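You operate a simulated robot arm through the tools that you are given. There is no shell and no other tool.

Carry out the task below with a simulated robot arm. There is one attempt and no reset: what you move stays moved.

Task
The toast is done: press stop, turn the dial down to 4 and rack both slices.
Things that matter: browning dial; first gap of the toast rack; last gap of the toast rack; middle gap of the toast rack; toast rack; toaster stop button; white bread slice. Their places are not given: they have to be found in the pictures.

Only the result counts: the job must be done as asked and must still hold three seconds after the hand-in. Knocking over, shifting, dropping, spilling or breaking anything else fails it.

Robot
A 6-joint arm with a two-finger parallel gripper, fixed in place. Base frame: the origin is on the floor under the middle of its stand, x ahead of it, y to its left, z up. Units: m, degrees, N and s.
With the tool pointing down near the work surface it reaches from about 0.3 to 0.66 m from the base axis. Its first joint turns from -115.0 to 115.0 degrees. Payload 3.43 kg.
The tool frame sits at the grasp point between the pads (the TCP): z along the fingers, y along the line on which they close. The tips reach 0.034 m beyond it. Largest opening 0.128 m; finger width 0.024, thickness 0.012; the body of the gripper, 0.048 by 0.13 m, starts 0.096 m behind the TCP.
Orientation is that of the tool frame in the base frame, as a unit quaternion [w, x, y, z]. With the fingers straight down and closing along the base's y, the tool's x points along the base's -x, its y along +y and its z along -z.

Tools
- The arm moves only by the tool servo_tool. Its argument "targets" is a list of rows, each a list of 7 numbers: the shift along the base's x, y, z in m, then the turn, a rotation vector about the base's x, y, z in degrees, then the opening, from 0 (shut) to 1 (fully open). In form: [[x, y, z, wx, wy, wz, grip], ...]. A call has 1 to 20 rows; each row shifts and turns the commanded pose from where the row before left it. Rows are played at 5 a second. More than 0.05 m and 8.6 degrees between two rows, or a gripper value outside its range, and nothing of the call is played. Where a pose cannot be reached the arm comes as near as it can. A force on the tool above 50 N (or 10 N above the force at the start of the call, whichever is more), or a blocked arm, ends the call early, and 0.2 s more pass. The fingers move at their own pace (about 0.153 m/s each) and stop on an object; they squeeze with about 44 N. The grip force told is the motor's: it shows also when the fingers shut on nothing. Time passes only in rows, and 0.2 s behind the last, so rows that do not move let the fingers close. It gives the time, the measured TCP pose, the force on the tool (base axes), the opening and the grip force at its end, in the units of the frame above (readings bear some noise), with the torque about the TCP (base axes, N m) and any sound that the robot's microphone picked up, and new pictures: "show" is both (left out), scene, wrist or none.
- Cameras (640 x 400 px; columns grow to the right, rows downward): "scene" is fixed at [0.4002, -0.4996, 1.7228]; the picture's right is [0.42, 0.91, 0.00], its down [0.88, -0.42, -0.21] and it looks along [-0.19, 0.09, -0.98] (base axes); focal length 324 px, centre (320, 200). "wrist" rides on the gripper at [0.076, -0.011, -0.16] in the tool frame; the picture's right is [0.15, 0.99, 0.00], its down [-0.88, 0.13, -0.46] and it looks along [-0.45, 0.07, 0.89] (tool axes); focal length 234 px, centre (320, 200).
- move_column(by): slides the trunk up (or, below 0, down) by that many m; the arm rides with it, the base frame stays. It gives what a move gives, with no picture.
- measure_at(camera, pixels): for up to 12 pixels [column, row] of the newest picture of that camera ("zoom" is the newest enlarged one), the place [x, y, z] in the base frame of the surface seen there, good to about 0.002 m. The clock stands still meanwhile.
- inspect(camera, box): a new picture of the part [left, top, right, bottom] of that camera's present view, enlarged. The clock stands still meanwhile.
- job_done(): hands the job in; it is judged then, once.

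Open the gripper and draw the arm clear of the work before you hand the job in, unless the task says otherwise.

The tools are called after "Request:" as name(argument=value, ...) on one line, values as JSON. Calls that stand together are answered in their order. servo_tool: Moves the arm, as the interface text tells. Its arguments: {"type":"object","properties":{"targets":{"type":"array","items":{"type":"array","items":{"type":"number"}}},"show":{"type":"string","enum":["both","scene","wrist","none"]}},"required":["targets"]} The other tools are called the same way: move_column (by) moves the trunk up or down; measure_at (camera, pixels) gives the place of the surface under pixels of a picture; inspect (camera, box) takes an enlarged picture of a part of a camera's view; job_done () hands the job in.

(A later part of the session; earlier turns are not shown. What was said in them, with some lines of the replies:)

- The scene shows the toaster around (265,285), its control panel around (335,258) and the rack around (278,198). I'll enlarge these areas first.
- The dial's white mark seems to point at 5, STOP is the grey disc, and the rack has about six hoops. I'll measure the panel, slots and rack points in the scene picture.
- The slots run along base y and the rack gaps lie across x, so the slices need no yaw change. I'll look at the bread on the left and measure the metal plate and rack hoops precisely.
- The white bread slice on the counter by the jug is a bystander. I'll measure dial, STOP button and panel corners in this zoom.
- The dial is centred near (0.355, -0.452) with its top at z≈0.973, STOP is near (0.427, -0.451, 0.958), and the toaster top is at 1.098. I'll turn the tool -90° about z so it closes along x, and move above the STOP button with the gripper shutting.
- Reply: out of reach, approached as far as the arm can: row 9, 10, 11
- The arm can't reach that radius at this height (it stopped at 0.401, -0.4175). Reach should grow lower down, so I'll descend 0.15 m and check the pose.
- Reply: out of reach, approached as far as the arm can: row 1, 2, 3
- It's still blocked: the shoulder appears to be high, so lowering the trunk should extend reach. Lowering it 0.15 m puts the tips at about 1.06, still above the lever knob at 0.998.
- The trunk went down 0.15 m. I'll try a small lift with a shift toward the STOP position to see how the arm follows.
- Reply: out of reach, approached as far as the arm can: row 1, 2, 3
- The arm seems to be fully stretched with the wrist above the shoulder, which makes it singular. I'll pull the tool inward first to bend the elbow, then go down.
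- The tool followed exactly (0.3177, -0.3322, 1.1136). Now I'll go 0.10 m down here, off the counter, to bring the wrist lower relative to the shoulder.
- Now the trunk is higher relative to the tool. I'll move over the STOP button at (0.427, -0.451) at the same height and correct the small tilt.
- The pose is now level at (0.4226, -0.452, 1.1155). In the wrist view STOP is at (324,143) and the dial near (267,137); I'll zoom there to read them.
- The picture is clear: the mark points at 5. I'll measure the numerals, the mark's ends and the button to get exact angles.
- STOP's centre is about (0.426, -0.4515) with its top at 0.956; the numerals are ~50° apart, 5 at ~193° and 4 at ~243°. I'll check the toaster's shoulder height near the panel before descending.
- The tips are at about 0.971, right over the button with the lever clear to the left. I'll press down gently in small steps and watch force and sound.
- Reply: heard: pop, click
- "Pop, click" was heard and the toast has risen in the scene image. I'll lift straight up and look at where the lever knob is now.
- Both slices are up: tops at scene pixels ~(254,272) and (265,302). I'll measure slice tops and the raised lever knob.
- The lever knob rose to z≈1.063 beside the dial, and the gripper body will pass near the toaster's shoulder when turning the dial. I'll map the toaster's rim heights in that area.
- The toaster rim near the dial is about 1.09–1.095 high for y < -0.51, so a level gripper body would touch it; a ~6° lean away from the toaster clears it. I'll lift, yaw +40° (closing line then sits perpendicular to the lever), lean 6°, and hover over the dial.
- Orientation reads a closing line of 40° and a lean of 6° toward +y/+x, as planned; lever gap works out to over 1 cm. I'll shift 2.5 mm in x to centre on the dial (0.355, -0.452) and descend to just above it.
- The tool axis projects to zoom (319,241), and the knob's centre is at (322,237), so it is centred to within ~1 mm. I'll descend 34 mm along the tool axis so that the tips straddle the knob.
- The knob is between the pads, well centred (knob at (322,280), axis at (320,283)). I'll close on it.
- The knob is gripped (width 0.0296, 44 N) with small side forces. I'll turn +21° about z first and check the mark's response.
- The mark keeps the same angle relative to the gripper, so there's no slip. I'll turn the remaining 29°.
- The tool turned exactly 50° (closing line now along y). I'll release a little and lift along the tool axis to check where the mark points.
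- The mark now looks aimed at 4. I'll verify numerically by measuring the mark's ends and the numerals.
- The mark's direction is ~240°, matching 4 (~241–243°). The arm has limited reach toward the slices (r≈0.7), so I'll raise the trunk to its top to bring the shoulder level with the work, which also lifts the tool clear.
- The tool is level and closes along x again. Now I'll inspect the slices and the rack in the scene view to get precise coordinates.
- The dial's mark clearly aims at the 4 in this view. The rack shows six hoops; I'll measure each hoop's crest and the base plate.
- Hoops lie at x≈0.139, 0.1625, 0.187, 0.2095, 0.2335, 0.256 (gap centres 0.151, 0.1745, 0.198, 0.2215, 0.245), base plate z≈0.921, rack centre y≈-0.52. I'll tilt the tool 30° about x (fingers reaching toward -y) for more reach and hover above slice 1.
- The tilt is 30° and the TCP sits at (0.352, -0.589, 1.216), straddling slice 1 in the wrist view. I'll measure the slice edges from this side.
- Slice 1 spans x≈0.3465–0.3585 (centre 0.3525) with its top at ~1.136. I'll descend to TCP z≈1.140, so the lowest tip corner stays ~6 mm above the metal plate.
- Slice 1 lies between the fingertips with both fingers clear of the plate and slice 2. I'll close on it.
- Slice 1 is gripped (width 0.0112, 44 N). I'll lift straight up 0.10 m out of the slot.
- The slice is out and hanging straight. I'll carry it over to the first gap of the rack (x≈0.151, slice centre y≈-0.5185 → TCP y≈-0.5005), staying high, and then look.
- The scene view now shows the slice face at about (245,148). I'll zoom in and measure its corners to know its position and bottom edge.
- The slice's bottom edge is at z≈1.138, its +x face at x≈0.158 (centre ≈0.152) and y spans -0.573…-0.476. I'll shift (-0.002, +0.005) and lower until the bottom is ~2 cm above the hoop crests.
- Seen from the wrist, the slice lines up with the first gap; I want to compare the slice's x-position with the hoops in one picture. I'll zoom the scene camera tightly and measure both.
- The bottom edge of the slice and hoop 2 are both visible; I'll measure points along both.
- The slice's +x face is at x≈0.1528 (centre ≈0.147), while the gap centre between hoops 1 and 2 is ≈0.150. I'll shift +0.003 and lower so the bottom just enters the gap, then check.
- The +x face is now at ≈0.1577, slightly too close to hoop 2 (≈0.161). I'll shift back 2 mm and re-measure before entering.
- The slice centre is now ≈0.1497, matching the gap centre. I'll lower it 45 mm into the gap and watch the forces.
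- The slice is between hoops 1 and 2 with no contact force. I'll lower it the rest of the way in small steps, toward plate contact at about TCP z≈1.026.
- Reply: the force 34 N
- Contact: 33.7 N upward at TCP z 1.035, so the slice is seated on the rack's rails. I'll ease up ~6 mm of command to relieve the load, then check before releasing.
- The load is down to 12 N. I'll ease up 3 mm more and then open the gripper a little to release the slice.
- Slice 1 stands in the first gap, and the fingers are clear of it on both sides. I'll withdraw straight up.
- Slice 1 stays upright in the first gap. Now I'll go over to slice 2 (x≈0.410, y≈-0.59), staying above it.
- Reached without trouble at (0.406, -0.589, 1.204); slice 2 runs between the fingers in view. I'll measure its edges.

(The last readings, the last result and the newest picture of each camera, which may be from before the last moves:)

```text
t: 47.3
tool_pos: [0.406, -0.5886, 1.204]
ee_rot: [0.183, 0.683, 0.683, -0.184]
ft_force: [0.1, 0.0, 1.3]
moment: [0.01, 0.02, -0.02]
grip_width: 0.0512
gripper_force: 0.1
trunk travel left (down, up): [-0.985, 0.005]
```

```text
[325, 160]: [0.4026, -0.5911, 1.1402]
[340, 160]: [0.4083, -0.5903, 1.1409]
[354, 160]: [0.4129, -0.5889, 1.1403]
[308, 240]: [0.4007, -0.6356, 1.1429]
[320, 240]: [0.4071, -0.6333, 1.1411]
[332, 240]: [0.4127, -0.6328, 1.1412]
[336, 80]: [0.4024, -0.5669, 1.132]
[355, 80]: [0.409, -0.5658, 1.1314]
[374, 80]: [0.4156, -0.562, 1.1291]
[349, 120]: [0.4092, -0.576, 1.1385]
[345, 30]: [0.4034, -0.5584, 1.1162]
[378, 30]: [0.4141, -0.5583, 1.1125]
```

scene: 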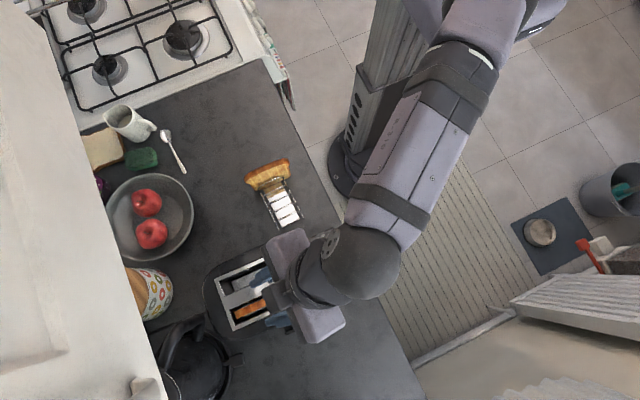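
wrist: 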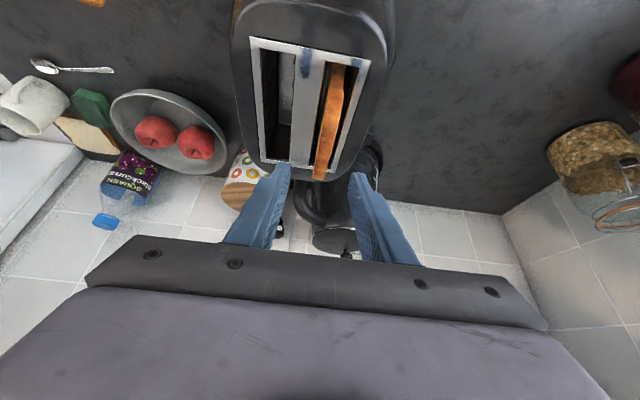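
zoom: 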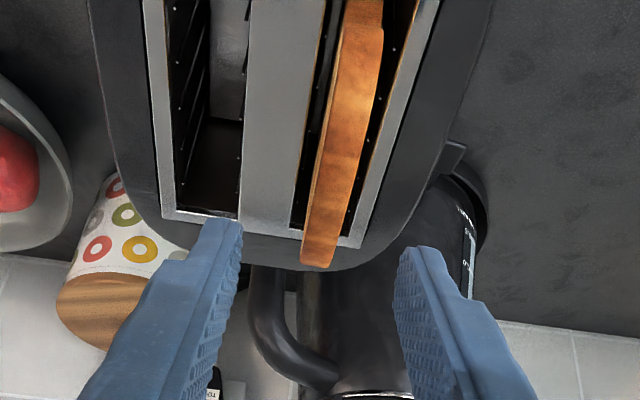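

Slice 2 spans x≈0.402–0.414 (centre 0.408), top ≈1.141. I'll shift +0.002 and descend to z≈1.141.

Request:
servo_tool(targets=[[0.002, 0, -0.02, 0, 0, 0, 0.4], [0, 0, -0.02, 0, 0, 0, 0.4], [0, 0, -0.015, 0, 0, 0, 0.4], [0, 0, -0.007, 0, 0, 0, 0.4], [0, 0, 0, 0, 0, 0, 0.4]])

Request:
inspect(camera="wrist", box=[220, 80, 420, 230])

```text
t: 48.5
tool_pos: [0.4095, -0.5891, 1.1398]
ee_rot: [0.182, 0.683, 0.683, -0.183]
ft_force: [-0.1, -0.1, 0.2]
moment: [0.0, -0.02, -0.02]
grip_width: 0.0513
gripper_force: 0.1
trunk travel left (down, up): [-0.985, 0.005]
```

scene: 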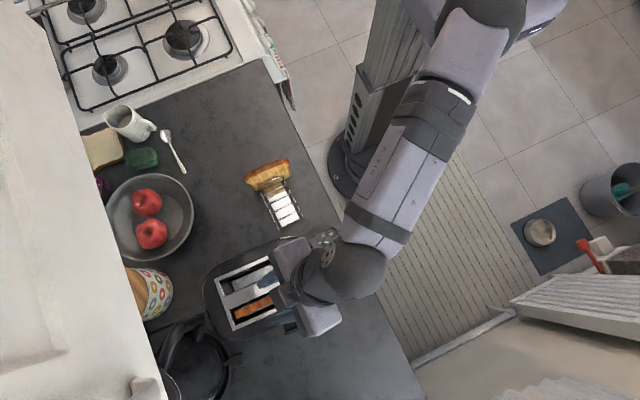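
wrist: 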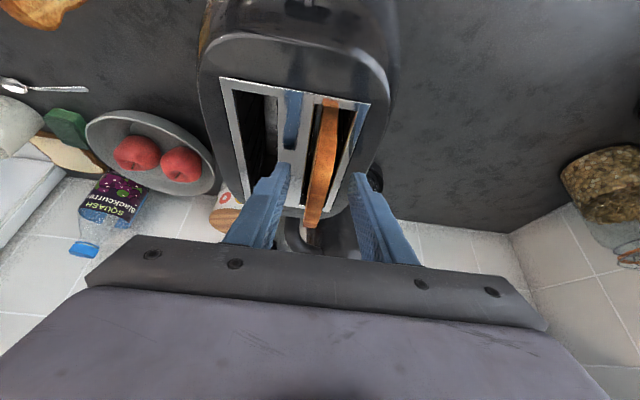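

```text
2.67 times, centred on (320, 155) of wrist
```

zoom: 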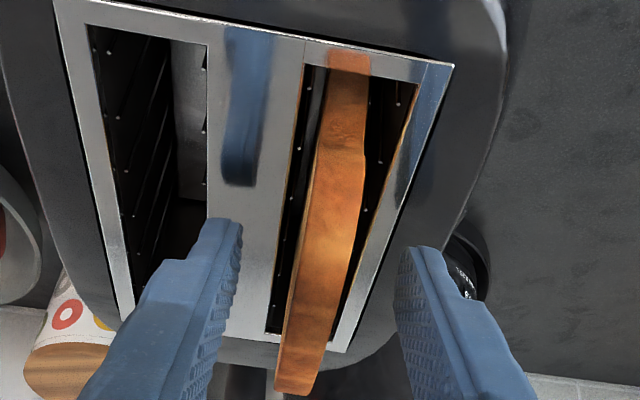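

Slice 2 is between the fingers, which hover clear above the plate. I'll close on it and then lift it 0.10 m.

Request:
servo_tool(targets=[[0, 0, 0, 0, 0, 0, 0.25], [0, 0, 0, 0, 0, 0, 0.05], [0, 0, 0, 0, 0, 0, 0.05], [0, 0, 0, 0, 0, 0, 0.05]], show="wrist")

Request:
servo_tool(targets=[[0, 0, 0.01, 0, 0, 0, 0.05], [0, 0, 0.02, 0, 0, 0, 0.05], [0, 0, 0.025, 0, 0, 0, 0.05], [0, 0, 0.025, 0, 0, 0, 0.05], [0, 0, 0.02, 0, 0, 0, 0.05], [0, 0, 0, 0, 0, 0, 0.05]])

```text
t: 49.5
tool_pos: [0.4097, -0.5908, 1.1399]
ee_rot: [0.182, 0.683, 0.683, -0.184]
ft_force: [-1.0, 0.2, 0.5]
moment: [0.01, 0.01, -0.02]
grip_width: 0.0115
gripper_force: 43.8
trunk travel left (down, up): [-0.985, 0.005]
```

wrist: 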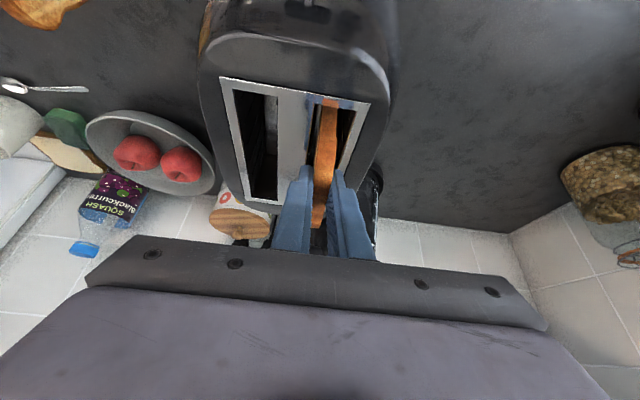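

```text
t: 50.9
tool_pos: [0.4126, -0.5884, 1.2431]
ee_rot: [0.182, 0.683, 0.683, -0.184]
ft_force: [0.9, -0.2, -1.0]
moment: [0.02, -0.01, 0.01]
grip_width: 0.0115
gripper_force: 43.8
trunk travel left (down, up): [-0.985, 0.005]
```

scene: 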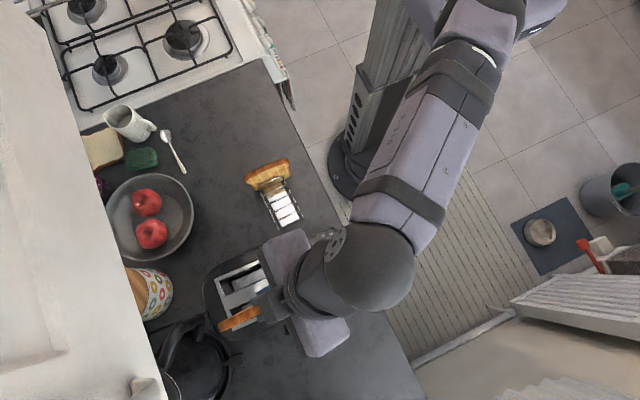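
wrist: 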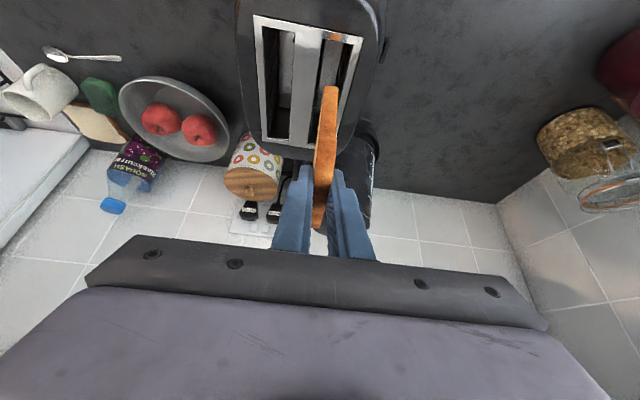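

Both slots are empty now and slice 2 is held firmly. I'll carry it to above the middle gap (x≈0.197, TCP y≈-0.496).

Request:
servo_tool(targets=[[-0.02, 0.008, 0, 0, 0, 0, 0.05], [-0.036, 0.0155, 0, 0, 0, 0, 0.05], [-0.036, 0.0155, 0, 0, 0, 0, 0.05], [-0.036, 0.0155, 0, 0, 0, 0, 0.05], [-0.036, 0.0155, 0, 0, 0, 0, 0.05], [-0.033, 0.014, 0, 0, 0, 0, 0.05], [-0.0186, 0.008, 0, 0, 0, 0, 0.05], [0, 0, 0, 0, 0, 0, 0.05]], show="none")

Request:
servo_tool(targets=[[0, 0, -0.03, 0, 0, 0, 0.05], [0, 0, -0.04, 0, 0, 0, 0.05], [0, 0, -0.03, 0, 0, 0, 0.05], [0, 0, 0, 0, 0, 0, 0.05], [0, 0, 0, 0, 0, 0, 0.05]])

Request:
inspect(camera="scene", box=[245, 150, 320, 225])

```text
t: 52.7
tool_pos: [0.1937, -0.4987, 1.2406]
ee_rot: [0.182, 0.684, 0.682, -0.183]
ft_force: [-0.5, -0.5, -1.2]
moment: [0.0, 0.0, 0.01]
grip_width: 0.0115
gripper_force: 44.6
trunk travel left (down, up): [-0.985, 0.005]
```

```text
t: 53.9
tool_pos: [0.1948, -0.5006, 1.1397]
ee_rot: [0.182, 0.683, 0.683, -0.183]
ft_force: [0.0, 0.1, -1.2]
moment: [0.01, 0.01, -0.01]
grip_width: 0.0116
gripper_force: 43.6
trunk travel left (down, up): [-0.985, 0.005]
```

scene: 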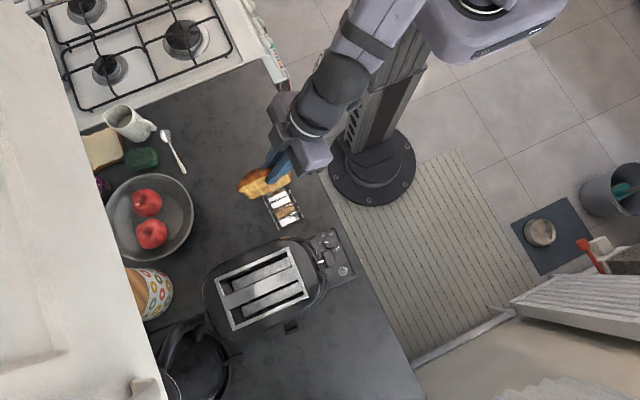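
wrist: 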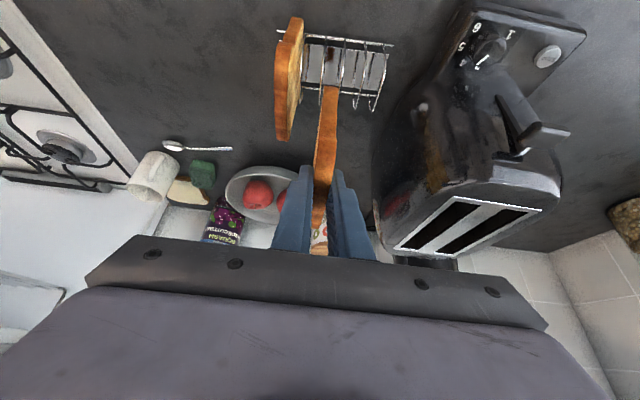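

```text
5.33 times, centred on (282, 188) of scene
```

zoom: 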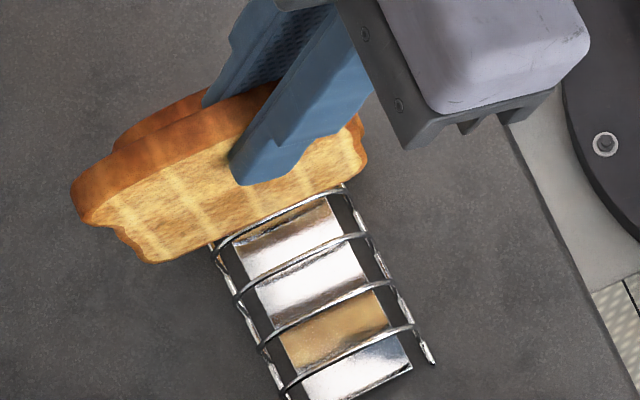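

Slice 2 is over the rack with slice 1 behind it; four hoops (3–6) are visible in front. I'll measure the slice's face and those hoops.

Request:
measure_at(camera="zoom", pixels=[[170, 250], [205, 238], [260, 213], [320, 187], [180, 215], [290, 195], [285, 217], [305, 259], [255, 229], [330, 303], [355, 352], [320, 252]])

```text
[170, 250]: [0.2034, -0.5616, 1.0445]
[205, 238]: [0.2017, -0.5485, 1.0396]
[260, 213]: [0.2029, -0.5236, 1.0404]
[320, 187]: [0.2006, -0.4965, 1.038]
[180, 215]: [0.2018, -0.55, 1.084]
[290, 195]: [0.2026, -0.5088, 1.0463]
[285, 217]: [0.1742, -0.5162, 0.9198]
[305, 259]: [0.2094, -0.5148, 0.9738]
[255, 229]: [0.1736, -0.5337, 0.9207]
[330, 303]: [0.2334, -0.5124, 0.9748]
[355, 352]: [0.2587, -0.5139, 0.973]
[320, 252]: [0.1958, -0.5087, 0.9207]
```

Slice 2's centre is x≈0.1962 and the middle gap's centre ≈0.197. I'll shift (+0.001, +0.005) and descend to just above the hoops, then re-measure.

Request:
servo_tool(targets=[[0.001, 0.0025, 0, 0, 0, 0, 0.05], [0, 0.0025, -0.02, 0, 0, 0, 0.05], [0, 0, -0.025, 0, 0, 0, 0.05], [0, 0, 0, 0, 0, 0, 0.05], [0, 0, 0, 0, 0, 0, 0.05]], show="wrist")

Request:
inspect(camera="scene", box=[248, 160, 308, 205])

```text
t: 55.1
tool_pos: [0.1964, -0.4935, 1.0947]
ee_rot: [0.182, 0.684, 0.683, -0.183]
ft_force: [-0.1, 0.5, -0.4]
moment: [0.0, 0.02, -0.01]
grip_width: 0.0115
gripper_force: 44.3
trunk travel left (down, up): [-0.985, 0.005]
```

wrist: 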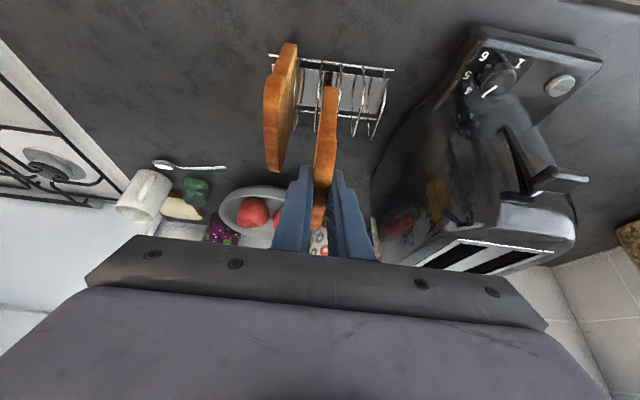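

```text
8.89 times, centred on (278, 182) of scene
```

zoom: 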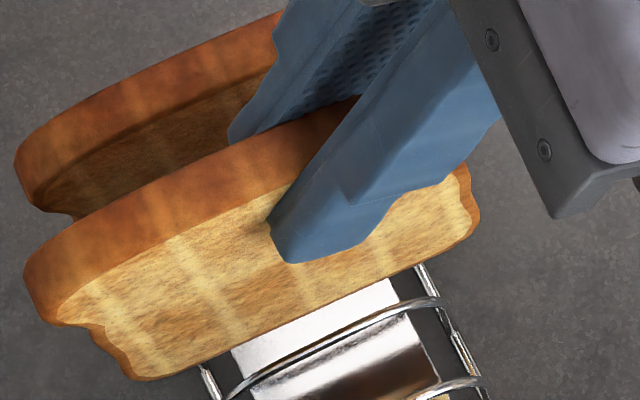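

The bottom edge and the hoop just in front (hoop 4) are visible; I'll measure both.

Request:
measure_at(camera="zoom", pixels=[[180, 362], [250, 332], [330, 297], [410, 260], [200, 310], [320, 275], [400, 230], [345, 331], [310, 348], [395, 309], [280, 364], [450, 384]])

```text
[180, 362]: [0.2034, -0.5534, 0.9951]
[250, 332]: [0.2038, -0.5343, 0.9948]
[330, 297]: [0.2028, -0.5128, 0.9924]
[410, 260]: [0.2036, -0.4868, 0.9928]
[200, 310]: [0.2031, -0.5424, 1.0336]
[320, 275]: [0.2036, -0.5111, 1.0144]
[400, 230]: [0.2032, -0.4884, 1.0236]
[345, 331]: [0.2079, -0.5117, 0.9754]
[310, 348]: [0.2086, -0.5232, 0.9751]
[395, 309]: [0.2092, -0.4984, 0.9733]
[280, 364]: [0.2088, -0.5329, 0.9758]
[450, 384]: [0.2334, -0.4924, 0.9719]
```

The slice's face is at 0.2034 and hoop 4 at ≈0.2086, so I'll nudge -0.001 and lower 45 mm into the middle gap.

Request:
servo_tool(targets=[[-0.001, 0, 0, 0, 0, 0, 0.05], [0, 0, -0.01, 0, 0, 0, 0.05], [0, 0, -0.01, 0, 0, 0, 0.05], [0, 0, -0.01, 0, 0, 0, 0.05], [0, 0, -0.01, 0, 0, 0, 0.05], [0, 0, -0.005, 0, 0, 0, 0.05], [0, 0, 0, 0, 0, 0, 0.05]])

Request:
inspect(camera="scene", box=[248, 160, 308, 205])

Request:
inspect(camera="wrist", box=[250, 40, 430, 180])

```text
t: 56.7
tool_pos: [0.1937, -0.4921, 1.0517]
ee_rot: [0.182, 0.684, 0.682, -0.184]
ft_force: [-0.7, -0.3, -0.7]
moment: [-0.03, -0.01, 0.0]
grip_width: 0.0116
gripper_force: 44.8
trunk travel left (down, up): [-0.985, 0.005]
```

scene: 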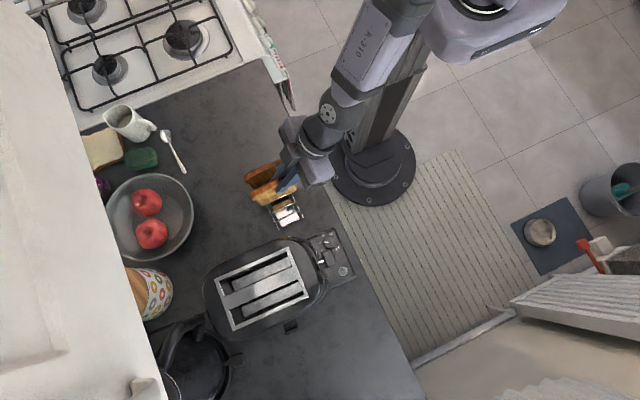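
wrist: 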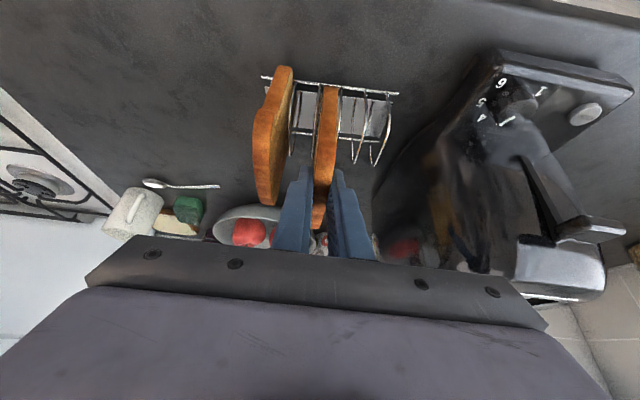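

```text
8.89 times, centred on (278, 182) of scene
```

zoom: 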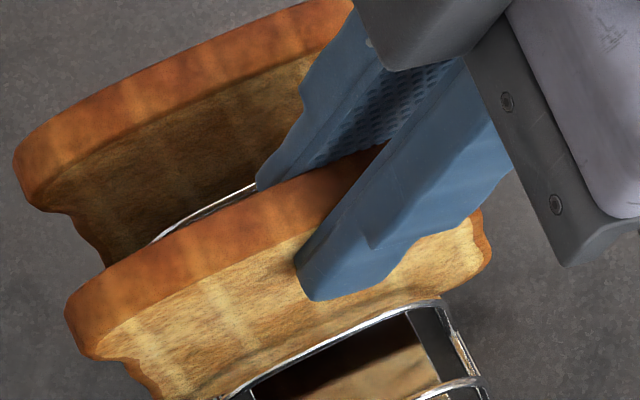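

```text
2.86 times, centred on (340, 110) of wrist
```

zoom: 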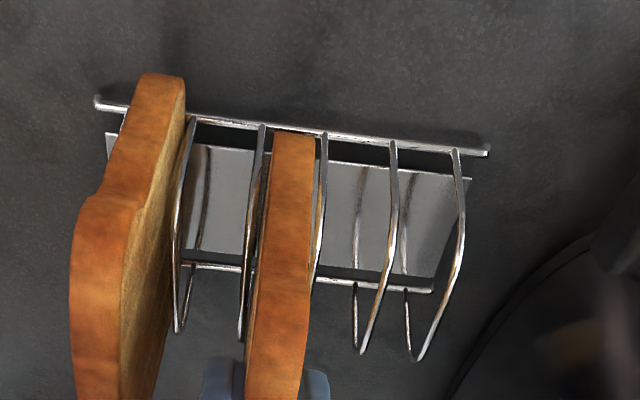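

The slice is now between hoops 3 and 4 with no contact force. I'll lower it the last ~16 mm gently (contact expected near TCP z≈1.036).

Request:
servo_tool(targets=[[0, 0, -0.007, 0, 0, 0, 0.05], [0, 0, -0.004, 0, 0, 0, 0.05], [0, 0, -0.002, 0, 0, 0, 0.05], [0, 0, 0, 0, 0, 0, 0.05]], show="none")

```text
t: 57.7
tool_pos: [0.1952, -0.4922, 1.0376]
ee_rot: [0.183, 0.683, 0.683, -0.184]
ft_force: [1.0, -0.5, -1.2]
moment: [-0.07, -0.09, 0.07]
grip_width: 0.0113
gripper_force: 43.9
trunk travel left (down, up): [-0.985, 0.005]
```

TCP is at z 1.0376 with almost no load, so it is about to touch. I'll go down 2 mm more in 1 mm steps.

Request:
servo_tool(targets=[[0, 0, -0.001, 0, 0, 0, 0.05], [0, 0, -0.001, 0, 0, 0, 0.05], [0, 0, 0, 0, 0, 0, 0.05]], show="scene")

Request:
inspect(camera="scene", box=[248, 160, 308, 205])

```text
t: 58.5
tool_pos: [0.1954, -0.4929, 1.0371]
ee_rot: [0.182, 0.683, 0.683, -0.183]
ft_force: [-0.5, -0.4, -0.5]
moment: [0.02, -0.04, 0.03]
grip_width: 0.0117
gripper_force: 44.0
trunk travel left (down, up): [-0.985, 0.005]
```

scene: 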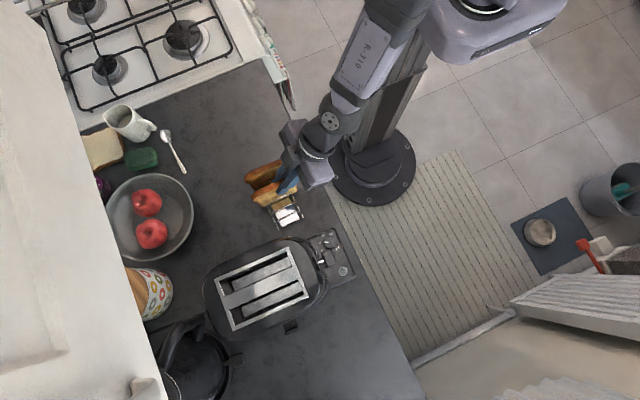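

```text
8.89 times, centred on (278, 182) of scene
```

zoom: 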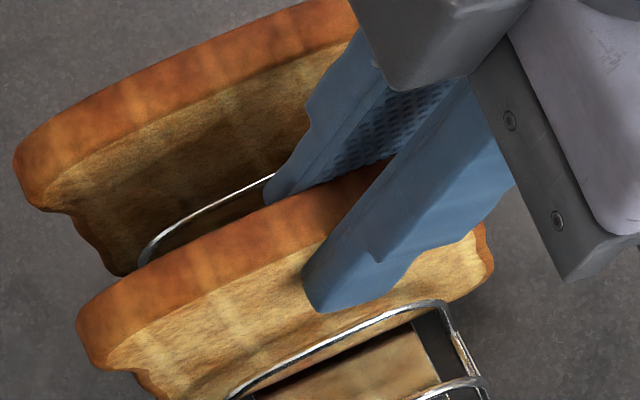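

Still no load; I'll lower another 2 mm and look for a light contact force.

Request:
servo_tool(targets=[[0, 0, -0.001, 0, 0, 0, 0.05], [0, 0, -0.001, 0, 0, 0, 0.05], [0, 0, 0, 0, 0, 0, 0.05]], show="none")

```text
t: 59.3
tool_pos: [0.1937, -0.4934, 1.0329]
ee_rot: [0.182, 0.684, 0.682, -0.184]
ft_force: [1.0, 0.2, -0.1]
moment: [0.0, -0.13, 0.07]
grip_width: 0.0116
gripper_force: 44.3
trunk travel left (down, up): [-0.985, 0.005]
```

Still free at z 1.033; I'll continue 3 mm in 1 mm steps.

Request:
servo_tool(targets=[[0, 0, -0.001, 0, 0, 0, 0.05], [0, 0, -0.001, 0, 0, 0, 0.05], [0, 0, -0.001, 0, 0, 0, 0.05], [0, 0, 0, 0, 0, 0, 0.05]], show="none")

Request:
inspect(camera="wrist", box=[250, 40, 430, 180])

```text
t: 60.3
tool_pos: [0.1935, -0.4925, 1.0309]
ee_rot: [0.183, 0.684, 0.683, -0.183]
ft_force: [0.7, -0.7, 0.0]
moment: [-0.06, -0.11, 0.09]
grip_width: 0.0113
gripper_force: 44.0
trunk travel left (down, up): [-0.985, 0.005]
```

```text
2.86 times, centred on (340, 110) of wrist
```

zoom: 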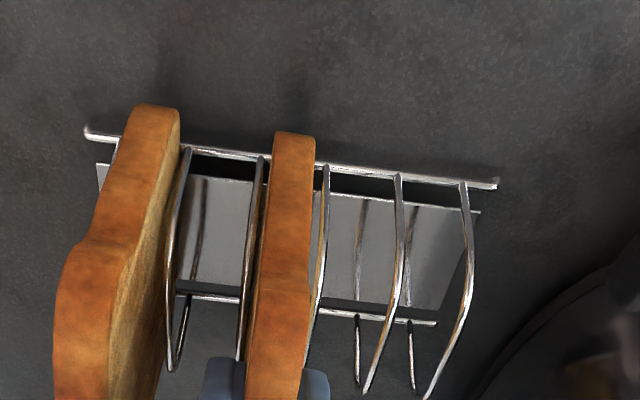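

The slice sits slightly nearer hoop 3, so I'll nudge +0.0015 in x and keep lowering in 1 mm steps.

Request:
servo_tool(targets=[[0.0015, 0, 0, 0, 0, 0, 0.05], [0, 0, -0.001, 0, 0, 0, 0.05], [0, 0, -0.001, 0, 0, 0, 0.05], [0, 0, -0.001, 0, 0, 0, 0.05], [0, 0, 0, 0, 0, 0, 0.05]], show="none")

```text
t: 61.5
tool_pos: [0.195, -0.4932, 1.0293]
ee_rot: [0.185, 0.683, 0.682, -0.184]
ft_force: [-1.2, 0.1, 16.0]
moment: [0.06, 0.06, -0.03]
grip_width: 0.0116
gripper_force: 44.2
trunk travel left (down, up): [-0.985, 0.005]
```

Contact: 16 N upward at z 1.0293, so slice 2 is seated. I'll ease up ~2 mm, then open the fingers slowly.

Request:
servo_tool(targets=[[0, 0, 0.001, 0, 0, 0, 0.05], [0, 0, 0.001, 0, 0, 0, 0.05], [0, 0, 0, 0, 0, 0, 0.05]], show="none")

Request:
servo_tool(targets=[[0, 0, 0, 0, 0, 0, 0.12], [0, 0, 0, 0, 0, 0, 0.16], [0, 0, 0, 0, 0, 0, 0.2], [0, 0, 0, 0, 0, 0, 0.23], [0, 0, 0, 0, 0, 0, 0.23]])

Request:
inspect(camera="scene", box=[245, 155, 315, 230])

Request:
inspect(camera="wrist", box=[240, 60, 420, 200])

```text
t: 62.3
tool_pos: [0.1949, -0.4932, 1.0304]
ee_rot: [0.183, 0.683, 0.683, -0.184]
ft_force: [-2.1, -2.6, 10.9]
moment: [-0.37, 0.1, -0.05]
grip_width: 0.0116
gripper_force: 43.9
trunk travel left (down, up): [-0.985, 0.005]
```

```text
t: 63.5
tool_pos: [0.1972, -0.4936, 1.0304]
ee_rot: [0.182, 0.683, 0.683, -0.184]
ft_force: [-0.1, 0.7, -0.3]
moment: [0.0, 0.0, -0.02]
grip_width: 0.0293
gripper_force: 0.1
trunk travel left (down, up): [-0.985, 0.005]
```

scene: 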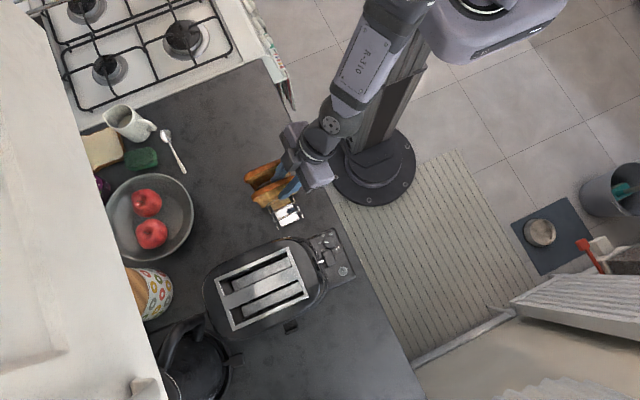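
wrist: 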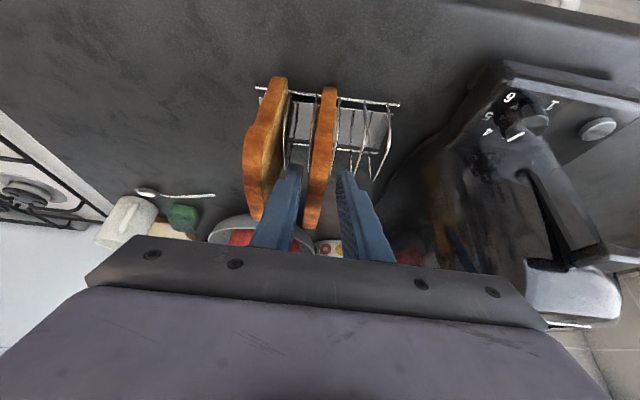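

```text
5.33 times, centred on (280, 192) of scene
```

zoom: 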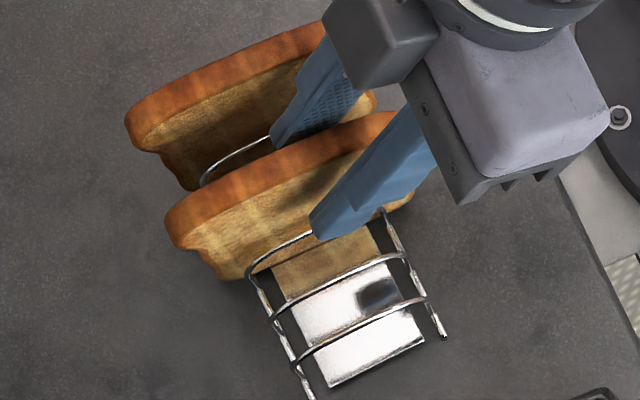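

```text
2.86 times, centred on (330, 130) of wrist
```

zoom: 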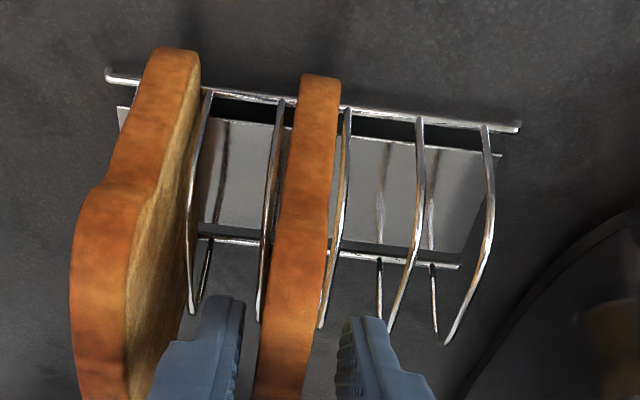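

Slice 2 stands on its own in the middle gap, and the fingers are free on both sides. I'll withdraw straight up.

Request:
servo_tool(targets=[[0, 0.003, 0.01, 0, 0, 0, 0.23], [0, 0.005, 0.02, 0, 0, 0, 0.23], [0, 0.005, 0.03, 0, 0, 0, 0.25], [0, 0.01, 0.04, 0, 0, 0, 0.4], [0, 0.02, 0.04, 0, 0, 0, 0.6], [0, 0.03, 0.03, 0, 0, 0, 0.6], [0, 0.03, 0.02, 0, 0, 0, 0.6], [0, 0, 0, 0, 0, 0, 0.6]])

Request:
inspect(camera="scene", box=[240, 150, 320, 235])

Request:
inspect(camera="scene", box=[200, 220, 362, 340])

```text
t: 65.3
tool_pos: [0.1987, -0.3907, 1.2206]
ee_rot: [0.181, 0.684, 0.683, -0.183]
ft_force: [-0.2, -1.0, -0.3]
moment: [-0.02, -0.01, -0.02]
grip_width: 0.077
gripper_force: 0.0
trunk travel left (down, up): [-0.985, 0.005]
```

scene: 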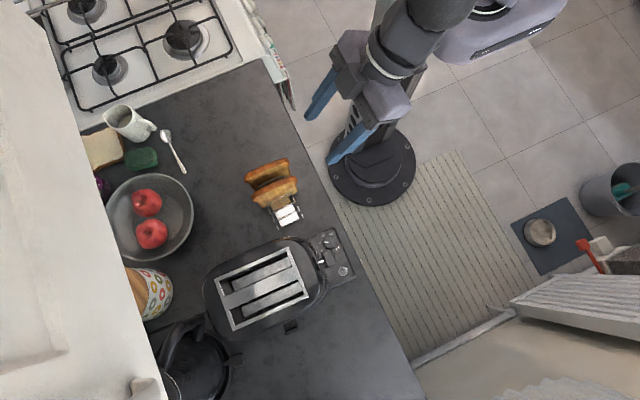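
wrist: 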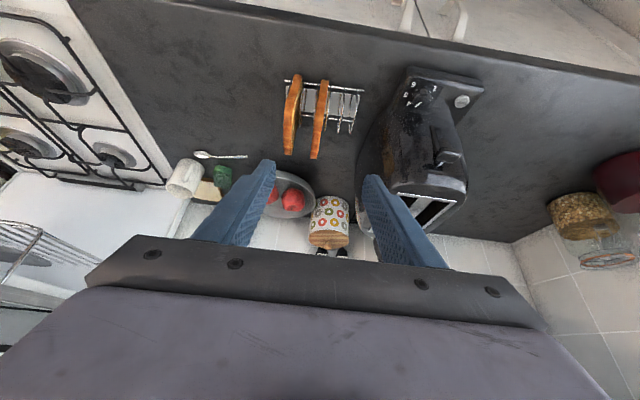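

```text
4.71 times, centred on (280, 192) of scene
```

zoom: 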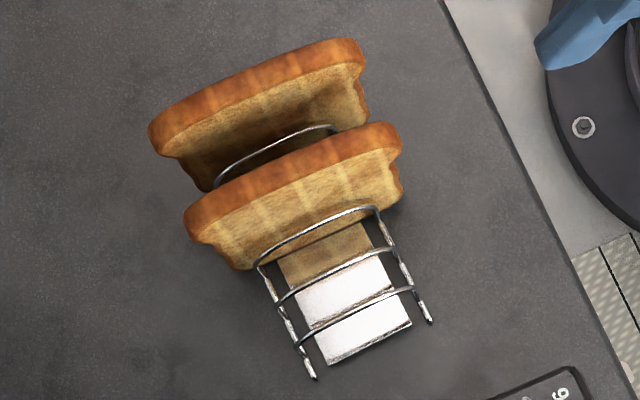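

```text
3.33 times, centred on (281, 280) of scene
```

zoom: 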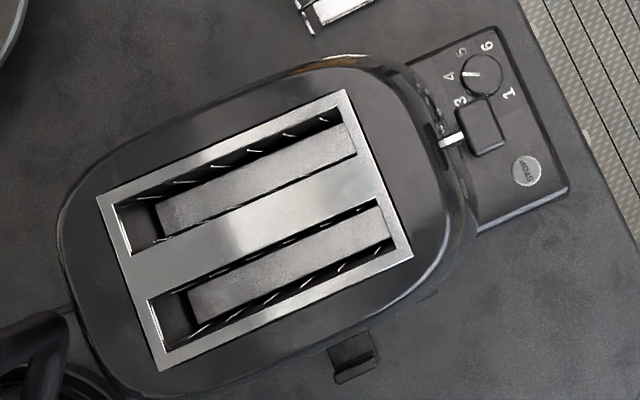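

Both slices stand in the first and middle gaps and the toaster is empty. I'll do a final close check of the dial and rack position.

Request:
inspect(camera="scene", box=[310, 225, 362, 295])

Request:
measure_at(camera="scene", pixels=[[279, 230], [303, 218], [282, 227], [298, 219], [292, 213], [290, 205]])

Request:
inspect(camera="wrist", box=[270, 50, 500, 180])

```text
5.71 times, centred on (336, 260) of scene
```

zoom: 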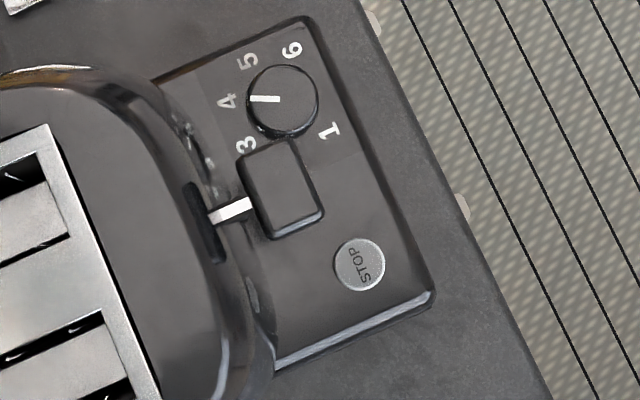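

```text
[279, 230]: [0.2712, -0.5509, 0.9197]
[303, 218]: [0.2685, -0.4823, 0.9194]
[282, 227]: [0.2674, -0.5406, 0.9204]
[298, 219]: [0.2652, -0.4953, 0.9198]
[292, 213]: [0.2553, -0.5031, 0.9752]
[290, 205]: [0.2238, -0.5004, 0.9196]
```

```text
2.78 times, centred on (385, 115) of wrist
```

zoom: 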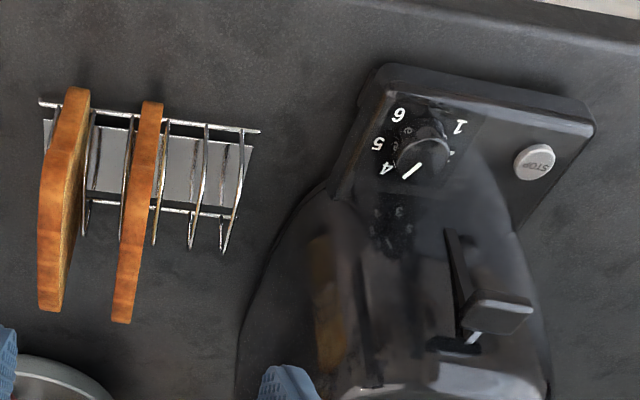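

The dial mark's direction works out at ~241°, on the 4. The rack's feet are unmoved within ~2 mm, both slices are racked and the toaster is empty. I'll open fully and draw the arm further back.

Request:
servo_tool(targets=[[0, 0.02, 0.01, 7.5, 0, 0, 0.8], [0, 0.02, 0.01, 7.5, 0, 0, 1.0], [0, 0.02, 0.0, 7.5, 0, 0, 1.0], [0, 0.01, 0.0, 7.5, 0, 0, 1.0], [0, 0, 0, 0, 0, 0, 1.0], [0, 0, 0, 0, 0, 0, 1.0], [0, 0, 0, 0, 0, 0, 1.0]])

Request:
inspect(camera="scene", box=[240, 150, 320, 235])

```text
t: 66.9
tool_pos: [0.197, -0.3201, 1.2417]
ee_rot: [-0.001, 0.707, 0.707, -0.001]
ft_force: [-0.8, -0.1, 0.0]
moment: [-0.03, 0.02, 0.01]
grip_width: 0.1279
gripper_force: 0.0
trunk travel left (down, up): [-0.985, 0.005]
```

scene: 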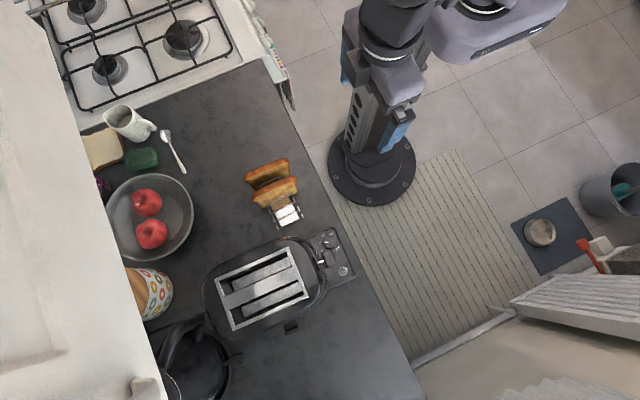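
wrist: 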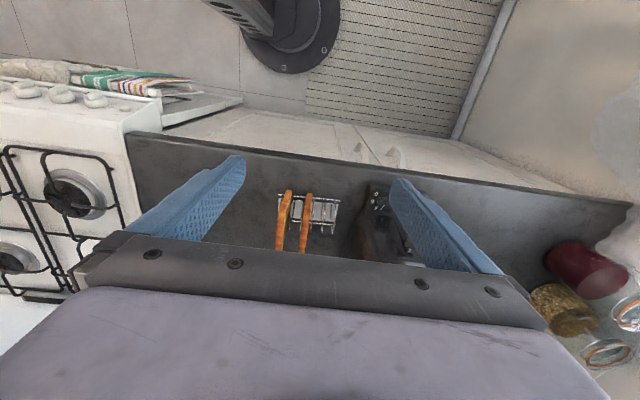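

```text
4.71 times, centred on (280, 192) of scene
```

zoom: 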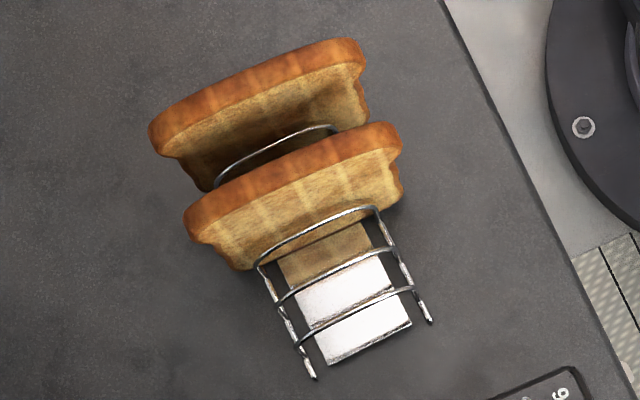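

The slices have stayed stable in the rack, the gripper is open, and the arm is clear of the work. Stop is pressed, the dial is on 4 and both slices are racked, so I'm handing the job in.

Request:
job_done()

```text
The job is handed in.
```

The toast job is finished and handed in; I don't know yet how it was judged.

- **Stop:** I pressed the stop button. The microphone picked up a pop and a click, and both slices came up.
- **Dial:** I turned it from 5 down to 4. The mark reads about 241°, against roughly 241–243° for the printed 4.
- **Slices:** One stands in the first gap of the rack and the other in the middle gap. Both were still upright in the last picture, after the arm had pulled back.

The rack stayed where it was, within about 2 mm. The toaster may have shifted by about 2 mm while I pressed stop or turned the dial. I left the spare white bread slice by the jug alone. The gripper is open and the arm is clear of the work.
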